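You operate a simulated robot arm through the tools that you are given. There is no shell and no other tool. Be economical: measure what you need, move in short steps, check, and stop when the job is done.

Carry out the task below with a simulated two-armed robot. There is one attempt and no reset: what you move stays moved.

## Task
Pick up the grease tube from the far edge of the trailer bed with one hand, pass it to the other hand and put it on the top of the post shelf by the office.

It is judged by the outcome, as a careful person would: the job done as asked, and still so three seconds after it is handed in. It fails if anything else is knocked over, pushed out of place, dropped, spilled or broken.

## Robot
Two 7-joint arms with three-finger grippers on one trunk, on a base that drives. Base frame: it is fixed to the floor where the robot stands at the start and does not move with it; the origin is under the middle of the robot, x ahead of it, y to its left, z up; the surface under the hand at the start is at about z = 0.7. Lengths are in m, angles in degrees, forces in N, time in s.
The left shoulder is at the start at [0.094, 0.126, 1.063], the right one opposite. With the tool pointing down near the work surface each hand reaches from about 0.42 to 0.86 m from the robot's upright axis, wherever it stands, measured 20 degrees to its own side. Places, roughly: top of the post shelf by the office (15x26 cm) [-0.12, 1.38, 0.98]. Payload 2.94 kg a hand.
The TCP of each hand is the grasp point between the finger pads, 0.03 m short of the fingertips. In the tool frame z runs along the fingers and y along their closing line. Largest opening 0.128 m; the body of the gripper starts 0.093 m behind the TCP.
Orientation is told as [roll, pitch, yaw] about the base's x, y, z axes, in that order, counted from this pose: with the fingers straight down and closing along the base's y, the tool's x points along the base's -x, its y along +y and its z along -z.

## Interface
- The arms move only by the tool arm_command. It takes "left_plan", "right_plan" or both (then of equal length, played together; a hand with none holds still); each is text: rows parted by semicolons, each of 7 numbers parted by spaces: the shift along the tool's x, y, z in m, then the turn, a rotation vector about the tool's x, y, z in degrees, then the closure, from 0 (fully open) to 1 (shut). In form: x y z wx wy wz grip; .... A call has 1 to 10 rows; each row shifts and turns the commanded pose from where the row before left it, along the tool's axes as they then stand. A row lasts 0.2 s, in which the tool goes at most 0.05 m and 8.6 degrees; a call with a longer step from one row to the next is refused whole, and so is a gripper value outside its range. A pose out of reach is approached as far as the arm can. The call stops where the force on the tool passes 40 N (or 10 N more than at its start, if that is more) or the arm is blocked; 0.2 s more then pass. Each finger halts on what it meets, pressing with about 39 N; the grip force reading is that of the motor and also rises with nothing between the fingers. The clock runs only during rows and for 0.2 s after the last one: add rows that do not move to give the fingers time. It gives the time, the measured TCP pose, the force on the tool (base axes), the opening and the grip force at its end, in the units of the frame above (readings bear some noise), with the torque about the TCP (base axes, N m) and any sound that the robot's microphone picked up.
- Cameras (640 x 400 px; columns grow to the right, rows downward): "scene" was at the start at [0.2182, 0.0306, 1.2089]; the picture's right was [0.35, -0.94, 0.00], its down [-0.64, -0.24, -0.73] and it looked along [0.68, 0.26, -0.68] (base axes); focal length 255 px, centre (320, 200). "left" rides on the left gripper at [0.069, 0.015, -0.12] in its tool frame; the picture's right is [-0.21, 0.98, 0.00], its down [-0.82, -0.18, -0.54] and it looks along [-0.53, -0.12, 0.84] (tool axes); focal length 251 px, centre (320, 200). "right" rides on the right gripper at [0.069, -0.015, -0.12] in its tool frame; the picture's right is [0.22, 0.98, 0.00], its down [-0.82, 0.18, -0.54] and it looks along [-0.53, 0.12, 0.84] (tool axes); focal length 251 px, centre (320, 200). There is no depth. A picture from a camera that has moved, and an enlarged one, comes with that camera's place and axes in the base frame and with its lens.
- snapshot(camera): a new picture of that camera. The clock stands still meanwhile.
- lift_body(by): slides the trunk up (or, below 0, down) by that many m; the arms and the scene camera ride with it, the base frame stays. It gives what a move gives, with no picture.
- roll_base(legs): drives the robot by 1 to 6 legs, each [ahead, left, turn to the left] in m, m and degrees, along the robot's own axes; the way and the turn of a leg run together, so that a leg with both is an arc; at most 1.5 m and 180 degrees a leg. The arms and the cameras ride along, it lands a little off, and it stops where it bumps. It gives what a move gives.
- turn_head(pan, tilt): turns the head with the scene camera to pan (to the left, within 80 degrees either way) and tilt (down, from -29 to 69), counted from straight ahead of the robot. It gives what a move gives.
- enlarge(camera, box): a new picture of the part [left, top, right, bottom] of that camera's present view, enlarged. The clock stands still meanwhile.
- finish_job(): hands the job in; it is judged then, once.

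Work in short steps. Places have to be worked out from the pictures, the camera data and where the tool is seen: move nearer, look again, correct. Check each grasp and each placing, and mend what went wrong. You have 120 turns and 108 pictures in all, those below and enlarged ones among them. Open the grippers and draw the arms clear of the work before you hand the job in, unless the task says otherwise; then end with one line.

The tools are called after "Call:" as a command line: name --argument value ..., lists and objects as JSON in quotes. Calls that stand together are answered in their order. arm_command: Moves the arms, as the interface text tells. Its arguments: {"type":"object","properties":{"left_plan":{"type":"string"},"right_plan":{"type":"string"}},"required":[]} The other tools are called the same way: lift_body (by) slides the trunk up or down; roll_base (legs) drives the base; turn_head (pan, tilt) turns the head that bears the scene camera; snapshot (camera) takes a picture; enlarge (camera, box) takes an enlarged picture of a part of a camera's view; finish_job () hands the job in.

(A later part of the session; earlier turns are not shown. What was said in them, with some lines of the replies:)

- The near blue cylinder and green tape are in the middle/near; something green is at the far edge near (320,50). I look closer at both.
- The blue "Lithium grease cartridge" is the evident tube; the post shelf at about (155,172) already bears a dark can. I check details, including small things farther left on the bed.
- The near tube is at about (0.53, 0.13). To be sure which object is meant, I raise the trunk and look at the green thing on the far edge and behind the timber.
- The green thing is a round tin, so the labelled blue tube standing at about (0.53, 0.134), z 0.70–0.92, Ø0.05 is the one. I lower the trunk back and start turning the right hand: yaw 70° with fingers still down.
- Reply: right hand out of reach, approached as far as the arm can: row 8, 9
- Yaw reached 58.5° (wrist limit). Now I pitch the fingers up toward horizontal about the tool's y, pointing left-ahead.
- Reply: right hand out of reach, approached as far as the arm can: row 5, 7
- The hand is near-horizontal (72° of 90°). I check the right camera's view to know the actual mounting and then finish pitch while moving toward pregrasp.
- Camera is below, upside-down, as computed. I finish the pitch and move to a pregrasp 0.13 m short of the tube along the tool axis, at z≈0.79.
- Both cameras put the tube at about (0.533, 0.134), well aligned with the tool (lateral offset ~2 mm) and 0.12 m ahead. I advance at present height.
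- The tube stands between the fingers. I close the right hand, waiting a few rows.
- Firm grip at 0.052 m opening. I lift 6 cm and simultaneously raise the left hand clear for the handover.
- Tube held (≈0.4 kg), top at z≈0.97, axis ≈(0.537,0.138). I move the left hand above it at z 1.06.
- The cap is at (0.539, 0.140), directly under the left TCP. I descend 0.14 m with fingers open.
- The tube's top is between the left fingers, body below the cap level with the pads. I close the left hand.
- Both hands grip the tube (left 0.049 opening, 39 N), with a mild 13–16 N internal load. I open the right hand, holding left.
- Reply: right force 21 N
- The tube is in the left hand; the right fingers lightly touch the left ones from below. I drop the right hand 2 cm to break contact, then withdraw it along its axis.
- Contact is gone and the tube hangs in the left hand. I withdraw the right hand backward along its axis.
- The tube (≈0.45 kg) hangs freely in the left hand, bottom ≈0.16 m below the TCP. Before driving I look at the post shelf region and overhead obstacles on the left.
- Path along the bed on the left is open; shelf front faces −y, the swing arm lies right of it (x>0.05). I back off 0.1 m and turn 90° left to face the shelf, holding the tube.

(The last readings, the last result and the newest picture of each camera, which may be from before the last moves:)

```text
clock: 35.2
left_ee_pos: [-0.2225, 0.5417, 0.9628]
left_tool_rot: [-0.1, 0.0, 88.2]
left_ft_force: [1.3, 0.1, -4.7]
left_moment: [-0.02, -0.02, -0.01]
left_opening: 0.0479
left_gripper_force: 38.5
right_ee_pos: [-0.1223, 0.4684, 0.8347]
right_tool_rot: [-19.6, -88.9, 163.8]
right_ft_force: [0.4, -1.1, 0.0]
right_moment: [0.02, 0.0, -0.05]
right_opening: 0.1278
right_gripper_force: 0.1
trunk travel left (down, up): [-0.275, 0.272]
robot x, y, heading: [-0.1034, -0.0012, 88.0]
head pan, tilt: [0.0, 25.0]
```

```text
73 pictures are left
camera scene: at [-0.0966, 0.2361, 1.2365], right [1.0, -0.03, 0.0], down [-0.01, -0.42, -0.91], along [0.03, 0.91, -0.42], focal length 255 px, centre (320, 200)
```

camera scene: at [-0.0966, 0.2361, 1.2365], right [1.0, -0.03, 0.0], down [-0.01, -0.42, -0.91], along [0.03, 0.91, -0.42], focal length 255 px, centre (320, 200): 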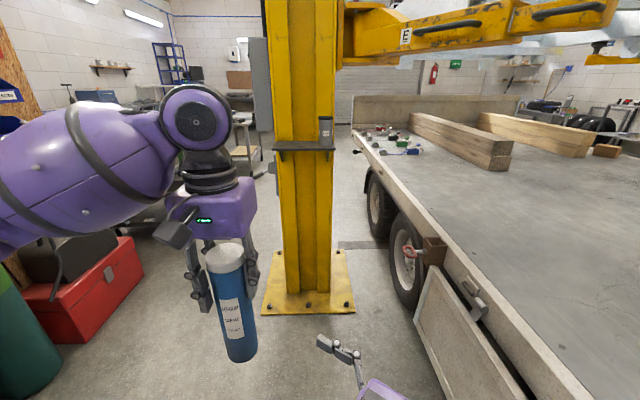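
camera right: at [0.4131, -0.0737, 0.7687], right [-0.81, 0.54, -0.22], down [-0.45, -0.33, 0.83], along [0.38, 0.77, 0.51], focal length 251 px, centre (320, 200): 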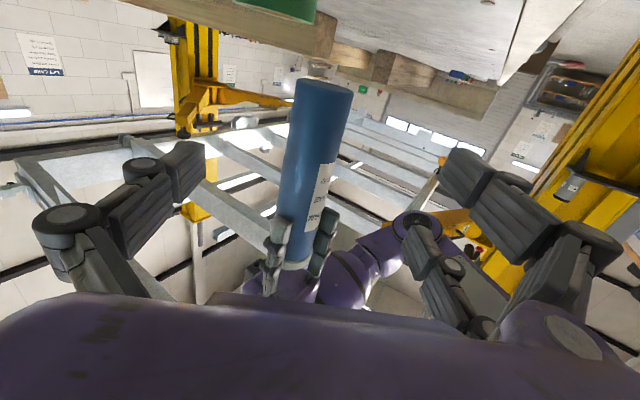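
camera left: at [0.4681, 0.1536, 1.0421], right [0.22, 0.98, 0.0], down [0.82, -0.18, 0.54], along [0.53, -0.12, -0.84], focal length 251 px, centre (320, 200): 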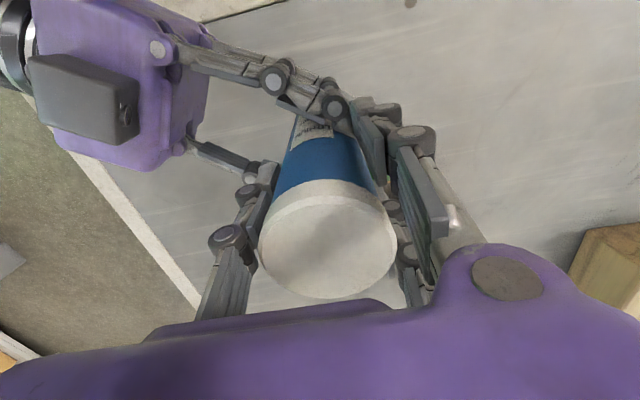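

Shelf measured again: x −0.25…0.01, front edge y≈1.29. I raise the trunk 0.23 m so the tube's bottom is above the shelf, then drive ahead 0.5 m and shift right 0.05.

Call:
lift_body --by 0.23

Call:
roll_base --legs '[[0, 0, 2], [0.5, -0.03, 0]]'

Call:
turn_head --pan 10 --tilt 30

Call:
snapshot --camera "scene"

Call:
snapshot --camera "right"

```text
clock: 37.6
left_ee_pos: [-0.2219, 0.5422, 1.191]
left_tool_rot: [0.1, 0.1, 88.2]
left_ft_force: [-0.7, -0.6, -4.8]
left_moment: [-0.05, 0.02, -0.01]
left_opening: 0.0474
left_gripper_force: 38.4
right_ee_pos: [-0.1229, 0.4692, 1.0633]
right_tool_rot: [-14.6, -88.8, 158.9]
right_ft_force: [0.2, -0.3, 0.2]
right_moment: [0.01, 0.04, 0.0]
right_opening: 0.1279
right_gripper_force: 0.0
trunk travel left (down, up): [-0.505, 0.042]
robot x, y, heading: [-0.1037, 0.0009, 88.1]
head pan, tilt: [0.0, 25.0]
```

```text
clock: 41.0
left_ee_pos: [-0.198, 1.0531, 1.1925]
left_tool_rot: [0.0, 0.1, 89.1]
left_ft_force: [0.0, -1.1, -4.2]
left_moment: [-0.02, 0.02, -0.01]
left_opening: 0.0476
left_gripper_force: 39.1
right_ee_pos: [-0.0982, 0.9817, 1.0661]
right_tool_rot: [-20.0, -88.8, 165.2]
right_ft_force: [-0.7, 0.0, -0.1]
right_moment: [0.0, -0.01, -0.02]
right_opening: 0.128
right_gripper_force: 0.1
trunk travel left (down, up): [-0.505, 0.042]
robot x, y, heading: [-0.0728, 0.5141, 89.0]
head pan, tilt: [0.0, 25.0]
```

```text
clock: 41.7
left_ee_pos: [-0.198, 1.0529, 1.1917]
left_tool_rot: [0.1, 0.0, 89.1]
left_ft_force: [-0.7, 0.2, -3.9]
left_moment: [-0.03, 0.0, -0.02]
left_opening: 0.0478
left_gripper_force: 39.2
right_ee_pos: [-0.0986, 0.9817, 1.0648]
right_tool_rot: [-19.1, -88.8, 164.4]
right_ft_force: [0.5, -0.2, 0.2]
right_moment: [-0.03, 0.01, 0.01]
right_opening: 0.1281
right_gripper_force: 0.1
trunk travel left (down, up): [-0.505, 0.042]
robot x, y, heading: [-0.0674, 0.5117, 89.3]
head pan, tilt: [10.0, 30.0]
```

```text
72 pictures are left
camera scene: at [-0.0844, 0.6563, 1.4743], right [0.99, 0.16, 0.0], down [0.08, -0.49, -0.87], along [-0.14, 0.86, -0.5], focal length 255 px, centre (320, 200)
```

scene: 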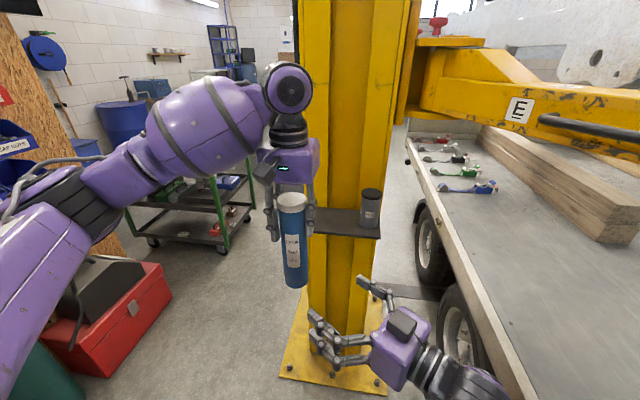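

```text
71 pictures are left
camera right: at [0.0108, 0.9253, 0.9986], right [-0.55, -0.8, -0.22], down [0.33, -0.45, 0.83], along [-0.77, 0.39, 0.51], focal length 251 px, centre (320, 200)
```

right: 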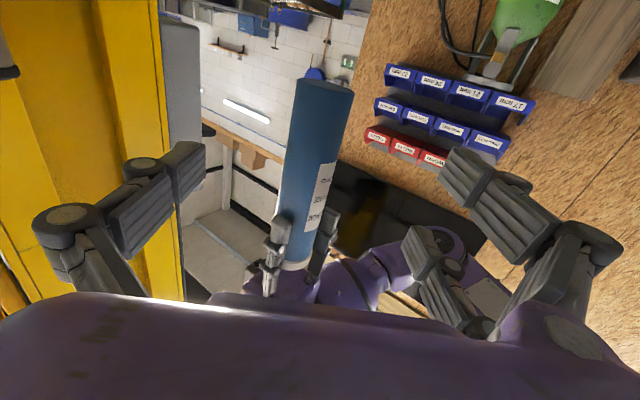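

The right hand would approach the shelf if I drove on; I pull it back to the right and lower it first, while the left hand stays.

Call:
arm_command --right_plan "0.02 -0.004 -0.034 0 0 0 0; 0.02 -0.004 -0.034 0 0 0 0; 0.02 -0.004 -0.034 0 0 0 0; 0.02 -0.004 -0.034 0 0 0 0; 0.02 -0.004 -0.034 0 0 0 0"

Call:
roll_base --legs '[[0.12, -0.02, 0]]'

Call:
snapshot --camera "scene"

Call:
snapshot --camera "left"

```text
clock: 42.9
left_ee_pos: [-0.197, 1.0522, 1.1926]
left_tool_rot: [0.0, 0.0, 89.1]
left_ft_force: [0.2, 0.3, -5.2]
left_moment: [0.0, 0.01, -0.04]
left_opening: 0.0475
left_gripper_force: 39.4
right_ee_pos: [0.0525, 0.9034, 0.9685]
right_tool_rot: [-22.0, -88.9, 167.2]
right_ft_force: [-0.6, -0.3, -0.3]
right_moment: [0.01, 0.0, -0.04]
right_opening: 0.1282
right_gripper_force: 0.0
trunk travel left (down, up): [-0.505, 0.042]
robot x, y, heading: [-0.0716, 0.5108, 88.9]
head pan, tilt: [10.0, 30.0]
```

```text
clock: 44.2
left_ee_pos: [-0.1769, 1.1704, 1.1921]
left_tool_rot: [0.0, 0.0, 89.1]
left_ft_force: [1.1, 0.8, -4.0]
left_moment: [0.02, -0.01, -0.02]
left_opening: 0.0477
left_gripper_force: 38.9
right_ee_pos: [0.0746, 1.0188, 0.9695]
right_tool_rot: [-20.3, -88.8, 165.5]
right_ft_force: [0.3, -0.7, 0.9]
right_moment: [-0.03, 0.0, 0.01]
right_opening: 0.1281
right_gripper_force: 0.0
trunk travel left (down, up): [-0.505, 0.042]
robot x, y, heading: [-0.0459, 0.6308, 89.2]
head pan, tilt: [10.0, 30.0]
```

```text
70 pictures are left
camera scene: at [-0.0631, 0.7726, 1.4744], right [0.99, 0.16, 0.0], down [0.08, -0.49, -0.87], along [-0.14, 0.86, -0.5], focal length 255 px, centre (320, 200)
```

scene: 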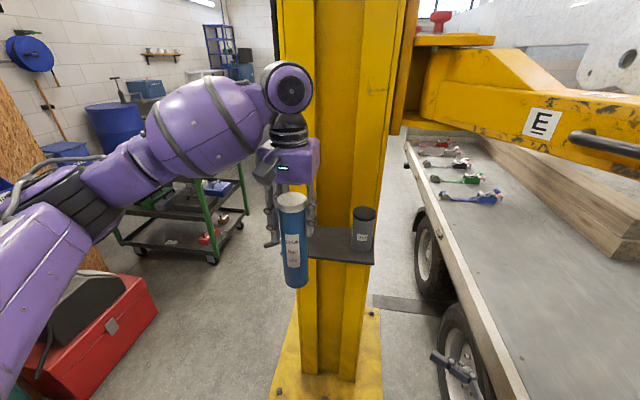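

```text
69 pictures are left
camera left: at [-0.1922, 1.1009, 1.3124], right [-0.97, 0.23, 0.0], down [0.19, 0.82, 0.54], along [0.12, 0.53, -0.84], focal length 251 px, centre (320, 200)
```

left: 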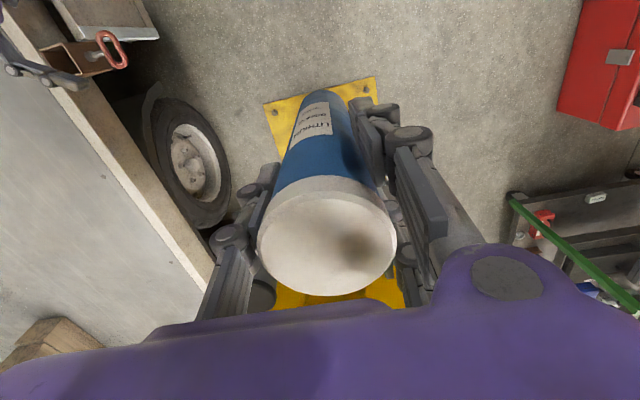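

Tube bottom is ≈1.025, 4.5 cm above the shelf; shelf and can positions confirmed. I reach forward with the left arm to above (−0.165, 1.375), checking before lowering.

Call:
arm_command --left_plan "-0.034 -0.002 0 0 0 0 1; -0.034 -0.002 0 0 0 0 1; -0.034 -0.002 0 0 0 0 1; -0.034 -0.002 0 0 0 0 1; -0.034 -0.002 0 0 0 0 1; -0.034 -0.002 0 0 0 0 1; 0 0 0 0 0 0 1"

Call:
snapshot --camera "scene"

Call:
snapshot --camera "left"

```text
clock: 45.8
left_ee_pos: [-0.162, 1.3758, 1.1932]
left_tool_rot: [0.0, 0.0, 89.0]
left_ft_force: [-0.9, -1.2, -4.3]
left_moment: [-0.01, -0.05, -0.01]
left_opening: 0.0477
left_gripper_force: 38.7
right_ee_pos: [0.0746, 1.0194, 0.9695]
right_tool_rot: [-19.1, -88.8, 164.3]
right_ft_force: [-0.1, 0.3, 0.3]
right_moment: [0.02, 0.0, -0.05]
right_opening: 0.128
right_gripper_force: 0.0
trunk travel left (down, up): [-0.505, 0.042]
robot x, y, heading: [-0.0505, 0.6337, 89.0]
head pan, tilt: [10.0, 30.0]
```

```text
68 pictures are left
camera scene: at [-0.064, 0.7732, 1.4743], right [0.99, 0.16, 0.0], down [0.08, -0.49, -0.87], along [-0.14, 0.86, -0.5], focal length 255 px, centre (320, 200)
```

scene: 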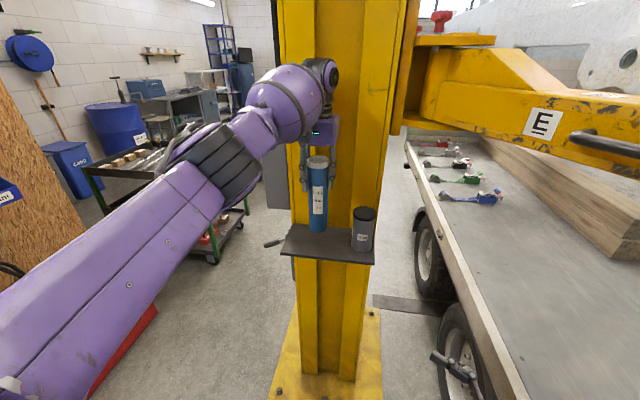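

```text
67 pictures are left
camera left: at [-0.1773, 1.3067, 1.3121], right [-0.97, 0.23, 0.0], down [0.19, 0.82, 0.54], along [0.12, 0.53, -0.84], focal length 251 px, centre (320, 200)
```

left: 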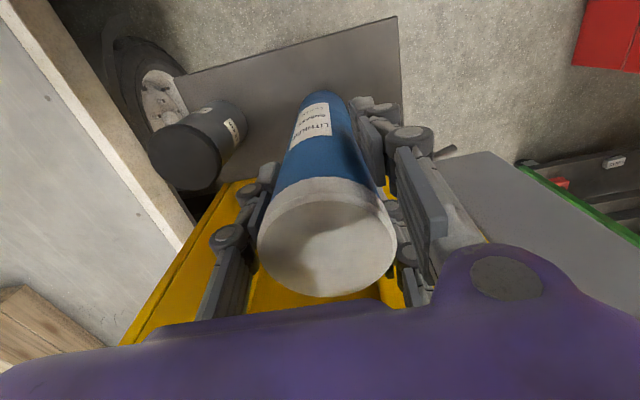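

The tube is over the free part of the shelf, clear of the can and post. I lower gently in small steps watching the force.

Call:
arm_command --left_plan "0 0 0.012 0 0 0 1; 0 0 0.012 0 0 0 1; 0 0 0.008 0 0 0 1; 0 0 0 0 0 0 1"

Call:
enlarge --camera "scene" --box '[260, 130, 400, 280]'

```text
clock: 46.8
left_ee_pos: [-0.1594, 1.3749, 1.16]
left_tool_rot: [0.0, 0.0, 89.1]
left_ft_force: [0.5, -0.1, -4.3]
left_moment: [-0.01, 0.01, -0.01]
left_opening: 0.0476
left_gripper_force: 39.1
right_ee_pos: [0.075, 1.0192, 0.9692]
right_tool_rot: [-18.3, -88.9, 163.5]
right_ft_force: [-0.4, -0.2, -0.3]
right_moment: [-0.02, 0.0, 0.0]
right_opening: 0.1279
right_gripper_force: 0.1
trunk travel left (down, up): [-0.505, 0.042]
robot x, y, heading: [-0.0489, 0.6307, 89.0]
head pan, tilt: [10.0, 30.0]
```

```text
2.67 times, centred on (330, 205) of scene
camera zoom: at [-0.0629, 0.7736, 1.4743], right [0.99, 0.16, 0.0], down [0.08, -0.49, -0.87], along [-0.14, 0.86, -0.5], focal length 681 px, centre (293, 187)
```

zoom: 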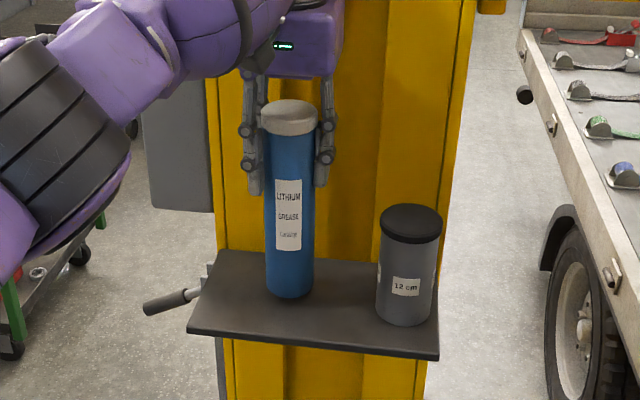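

Nearly down. I continue in 3–4 mm steps.

Call:
arm_command --left_plan "0 0 0.004 0 0 0 1; 0 0 0.004 0 0 0 1; 0 0 0.003 0 0 0 1"

```text
clock: 47.6
left_ee_pos: [-0.1615, 1.3742, 1.1496]
left_tool_rot: [-0.1, -0.1, 89.1]
left_ft_force: [-0.7, 0.5, -4.1]
left_moment: [-0.02, 0.0, -0.03]
left_opening: 0.0477
left_gripper_force: 39.3
right_ee_pos: [0.0755, 1.0195, 0.9699]
right_tool_rot: [-17.6, -88.9, 162.7]
right_ft_force: [0.1, 0.1, -0.3]
right_moment: [0.01, -0.04, 0.03]
right_opening: 0.128
right_gripper_force: 0.0
trunk travel left (down, up): [-0.505, 0.042]
robot x, y, heading: [-0.0497, 0.6306, 89.1]
head pan, tilt: [10.0, 30.0]
```

No contact yet (−4.1 N is just the weight). I lower further.

Call:
arm_command --left_plan "0 0 0.003 0 0 0 1; 0 0 0.003 0 0 0 1"

Call:
enlarge --camera "scene" --box '[260, 130, 400, 280]'

```text
clock: 48.2
left_ee_pos: [-0.1613, 1.3755, 1.1463]
left_tool_rot: [0.0, -0.2, 89.0]
left_ft_force: [-0.6, 0.6, 3.5]
left_moment: [0.12, -0.02, 0.02]
left_opening: 0.0475
left_gripper_force: 39.1
right_ee_pos: [0.0754, 1.0183, 0.9698]
right_tool_rot: [-21.7, -88.9, 166.7]
right_ft_force: [0.7, 1.2, -1.3]
right_moment: [0.01, -0.01, -0.04]
right_opening: 0.1281
right_gripper_force: 0.1
trunk travel left (down, up): [-0.505, 0.042]
robot x, y, heading: [-0.0459, 0.6343, 89.2]
head pan, tilt: [10.0, 30.0]
```

```text
2.67 times, centred on (330, 205) of scene
camera zoom: at [-0.0628, 0.7725, 1.4746], right [0.99, 0.16, 0.0], down [0.08, -0.49, -0.87], along [-0.14, 0.86, -0.5], focal length 681 px, centre (293, 187)
```

zoom: 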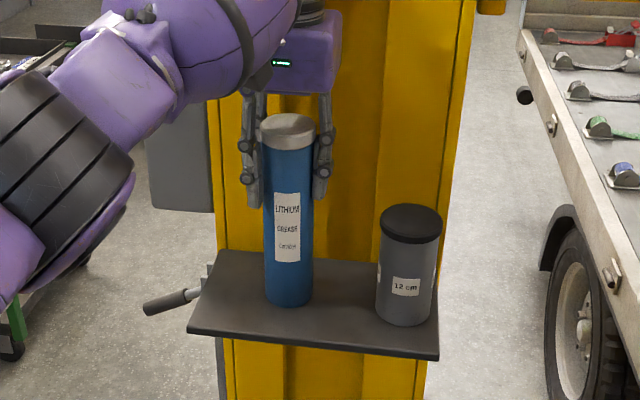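

The tube is seated (force turned +3.5 N). I open partially (to ≈0.07 m), to keep clear of the can.

Call:
arm_command --left_plan "0 0 0 0 0 0 0.6; 0 0 0 0 0 0 0.55; 0 0 0 0 0 0 0.48; 0 0 0 0 0 0 0.42; 0 0 0 0 0 0 0.42"

Call:
enlarge --camera "scene" --box '[260, 130, 400, 280]'

Call:
snapshot --camera "left"

```text
clock: 49.4
left_ee_pos: [-0.1608, 1.3755, 1.1427]
left_tool_rot: [0.0, 0.0, 89.0]
left_ft_force: [-0.7, -0.1, 0.3]
left_moment: [0.01, -0.01, -0.03]
left_opening: 0.0742
left_gripper_force: 0.1
right_ee_pos: [0.0755, 1.0186, 0.9687]
right_tool_rot: [-18.7, -88.9, 164.0]
right_ft_force: [-0.3, -0.4, 0.7]
right_moment: [0.02, -0.02, 0.03]
right_opening: 0.1279
right_gripper_force: 0.1
trunk travel left (down, up): [-0.505, 0.042]
robot x, y, heading: [-0.0487, 0.6328, 89.3]
head pan, tilt: [10.0, 30.0]
```

```text
2.67 times, centred on (330, 205) of scene
camera zoom: at [-0.0628, 0.7732, 1.4743], right [0.99, 0.16, 0.0], down [0.08, -0.49, -0.87], along [-0.14, 0.86, -0.5], focal length 681 px, centre (293, 187)
```

zoom: 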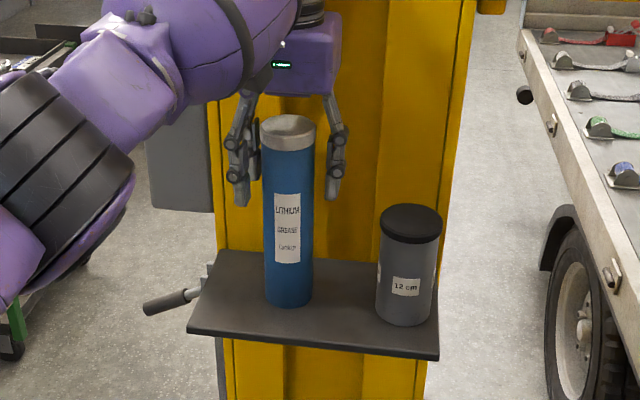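

```text
63 pictures are left
camera left: at [-0.177, 1.3058, 1.2629], right [-0.97, 0.23, 0.0], down [0.19, 0.82, 0.54], along [0.12, 0.53, -0.84], focal length 251 px, centre (320, 200)
```

left: 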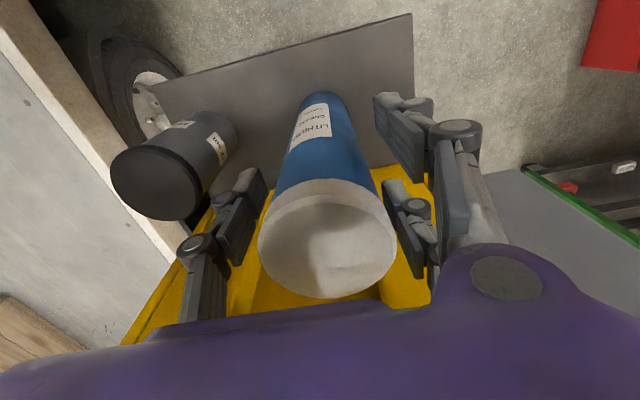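

The tube stands by itself with both fingers clear. I raise the left hand straight up in small steps.

Call:
arm_command --left_plan "0 0 -0.02 0 0 0 0.42; 0 0 -0.02 0 0 0 0.42; 0 0 -0.02 0 0 0 0.42"

Call:
arm_command --left_plan "0 0 -0.02 0 0 0 0.42; 0 0 -0.02 0 0 0 0.42; 0 0 -0.02 0 0 0 0.42"

Call:
snapshot --camera "scene"

Call:
snapshot --camera "left"

```text
clock: 50.2
left_ee_pos: [-0.1596, 1.3734, 1.204]
left_tool_rot: [0.0, -0.1, 89.1]
left_ft_force: [-0.6, 0.8, -0.3]
left_moment: [0.0, 0.05, 0.01]
left_opening: 0.0743
left_gripper_force: 0.1
right_ee_pos: [0.0757, 1.0183, 0.9687]
right_tool_rot: [-20.2, -88.9, 165.4]
right_ft_force: [0.0, 0.4, 0.2]
right_moment: [-0.02, 0.01, -0.04]
right_opening: 0.128
right_gripper_force: 0.0
trunk travel left (down, up): [-0.505, 0.042]
robot x, y, heading: [-0.0456, 0.6323, 89.4]
head pan, tilt: [10.0, 30.0]
```

```text
clock: 51.0
left_ee_pos: [-0.1607, 1.3716, 1.2634]
left_tool_rot: [-0.2, 0.0, 89.0]
left_ft_force: [0.0, -0.8, 1.2]
left_moment: [0.0, -0.01, -0.02]
left_opening: 0.0739
left_gripper_force: 0.1
right_ee_pos: [0.0753, 1.0183, 0.9686]
right_tool_rot: [-20.8, -88.8, 165.8]
right_ft_force: [0.1, 0.6, 0.6]
right_moment: [0.01, 0.02, 0.01]
right_opening: 0.1279
right_gripper_force: 0.0
trunk travel left (down, up): [-0.505, 0.042]
robot x, y, heading: [-0.0491, 0.6302, 89.1]
head pan, tilt: [10.0, 30.0]
```

```text
62 pictures are left
camera scene: at [-0.0623, 0.7722, 1.4745], right [0.99, 0.16, 0.0], down [0.08, -0.49, -0.87], along [-0.14, 0.86, -0.5], focal length 255 px, centre (320, 200)
```

scene: 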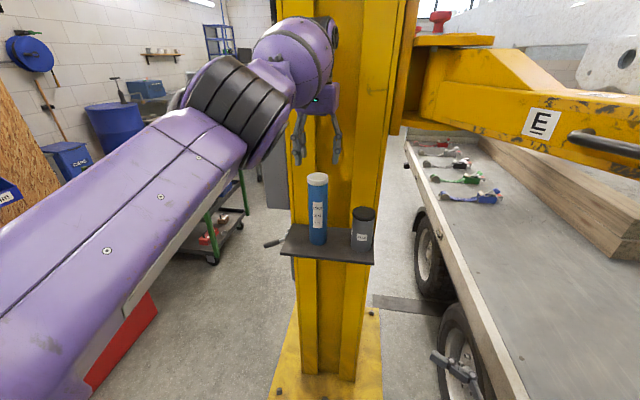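

```text
61 pictures are left
camera left: at [-0.1775, 1.3029, 1.3833], right [-0.97, 0.23, 0.0], down [0.19, 0.82, 0.54], along [0.12, 0.53, -0.84], focal length 251 px, centre (320, 200)
```

left: 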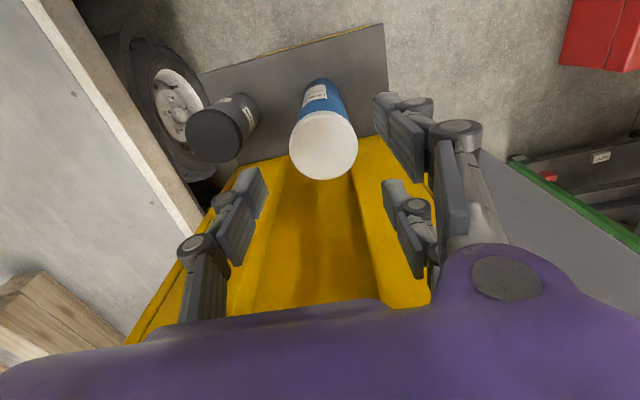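

The hand is above the standing tube. I draw the left hand back toward the robot, then back the base off and check.

Call:
arm_command --left_plan "0.03 0 0 0 0 0 0.42; 0.04 0 0 0 0 0 0.42; 0.04 0 0 0 0 0 0.42; 0.04 0 0 0 0 0 0.2; 0.04 0 0 0 0 0 0; 0 0 0 0 0 0 0"

Call:
roll_base --legs '[[-0.3, 0, 0]]'

Call:
snapshot --camera "scene"

Call:
enlarge --camera "scene" --box '[270, 130, 430, 260]'

```text
clock: 52.4
left_ee_pos: [-0.1625, 1.1853, 1.2621]
left_tool_rot: [-0.1, 0.1, 89.1]
left_ft_force: [0.0, 0.1, -0.8]
left_moment: [-0.02, -0.01, 0.0]
left_opening: 0.128
left_gripper_force: 0.1
right_ee_pos: [0.0762, 1.02, 0.9677]
right_tool_rot: [-16.3, -88.9, 161.4]
right_ft_force: [-0.4, 0.5, -0.1]
right_moment: [0.02, 0.0, 0.01]
right_opening: 0.1277
right_gripper_force: 0.1
trunk travel left (down, up): [-0.505, 0.042]
robot x, y, heading: [-0.049, 0.6258, 88.9]
head pan, tilt: [10.0, 30.0]
```

```text
clock: 54.5
left_ee_pos: [-0.1655, 0.8771, 1.2627]
left_tool_rot: [-0.1, 0.1, 89.0]
left_ft_force: [-0.2, -0.3, -0.1]
left_moment: [0.03, -0.02, -0.02]
left_opening: 0.1277
left_gripper_force: 0.1
right_ee_pos: [0.0707, 0.7106, 0.9692]
right_tool_rot: [-19.0, -89.0, 164.0]
right_ft_force: [0.6, -0.7, 0.5]
right_moment: [-0.04, -0.03, 0.02]
right_opening: 0.1279
right_gripper_force: 0.1
trunk travel left (down, up): [-0.505, 0.042]
robot x, y, heading: [-0.0492, 0.32, 88.8]
head pan, tilt: [10.0, 30.0]
```

```text
60 pictures are left
camera scene: at [-0.0679, 0.4643, 1.4742], right [0.99, 0.16, 0.0], down [0.08, -0.49, -0.87], along [-0.13, 0.86, -0.5], focal length 255 px, centre (320, 200)
```

scene: 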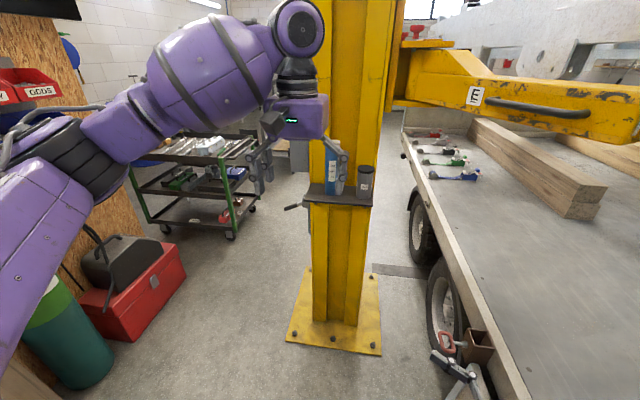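

```text
3.08 times, centred on (350, 195) of scene
camera zoom: at [-0.0679, 0.4643, 1.4742], right [0.99, 0.16, 0.0], down [0.08, -0.49, -0.87], along [-0.13, 0.86, -0.5], focal length 786 px, centre (228, 215)
```

zoom: 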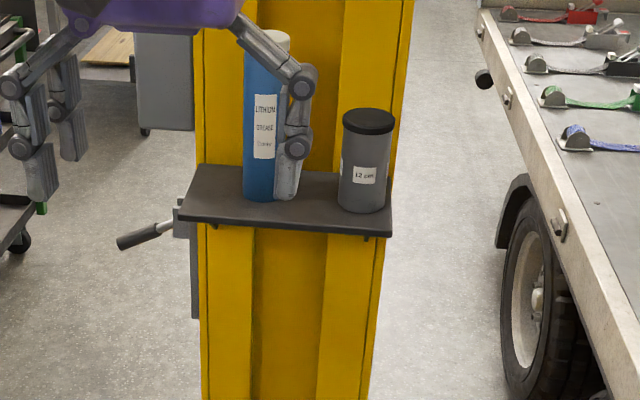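

The tube stands upright on the shelf beside the untouched can, both grippers are open and the arms clear. I hand in.

Call:
finish_job

```text
The job is handed in.
```

The grease tube was picked up with the right hand, passed to the left and now stands upright on the top of the post shelf, next to the can already there. The blue tube labelled "Lithium grease" was the only grease tube I saw. It stood near the robot's side of the bed, not on the side farthest from the robot.
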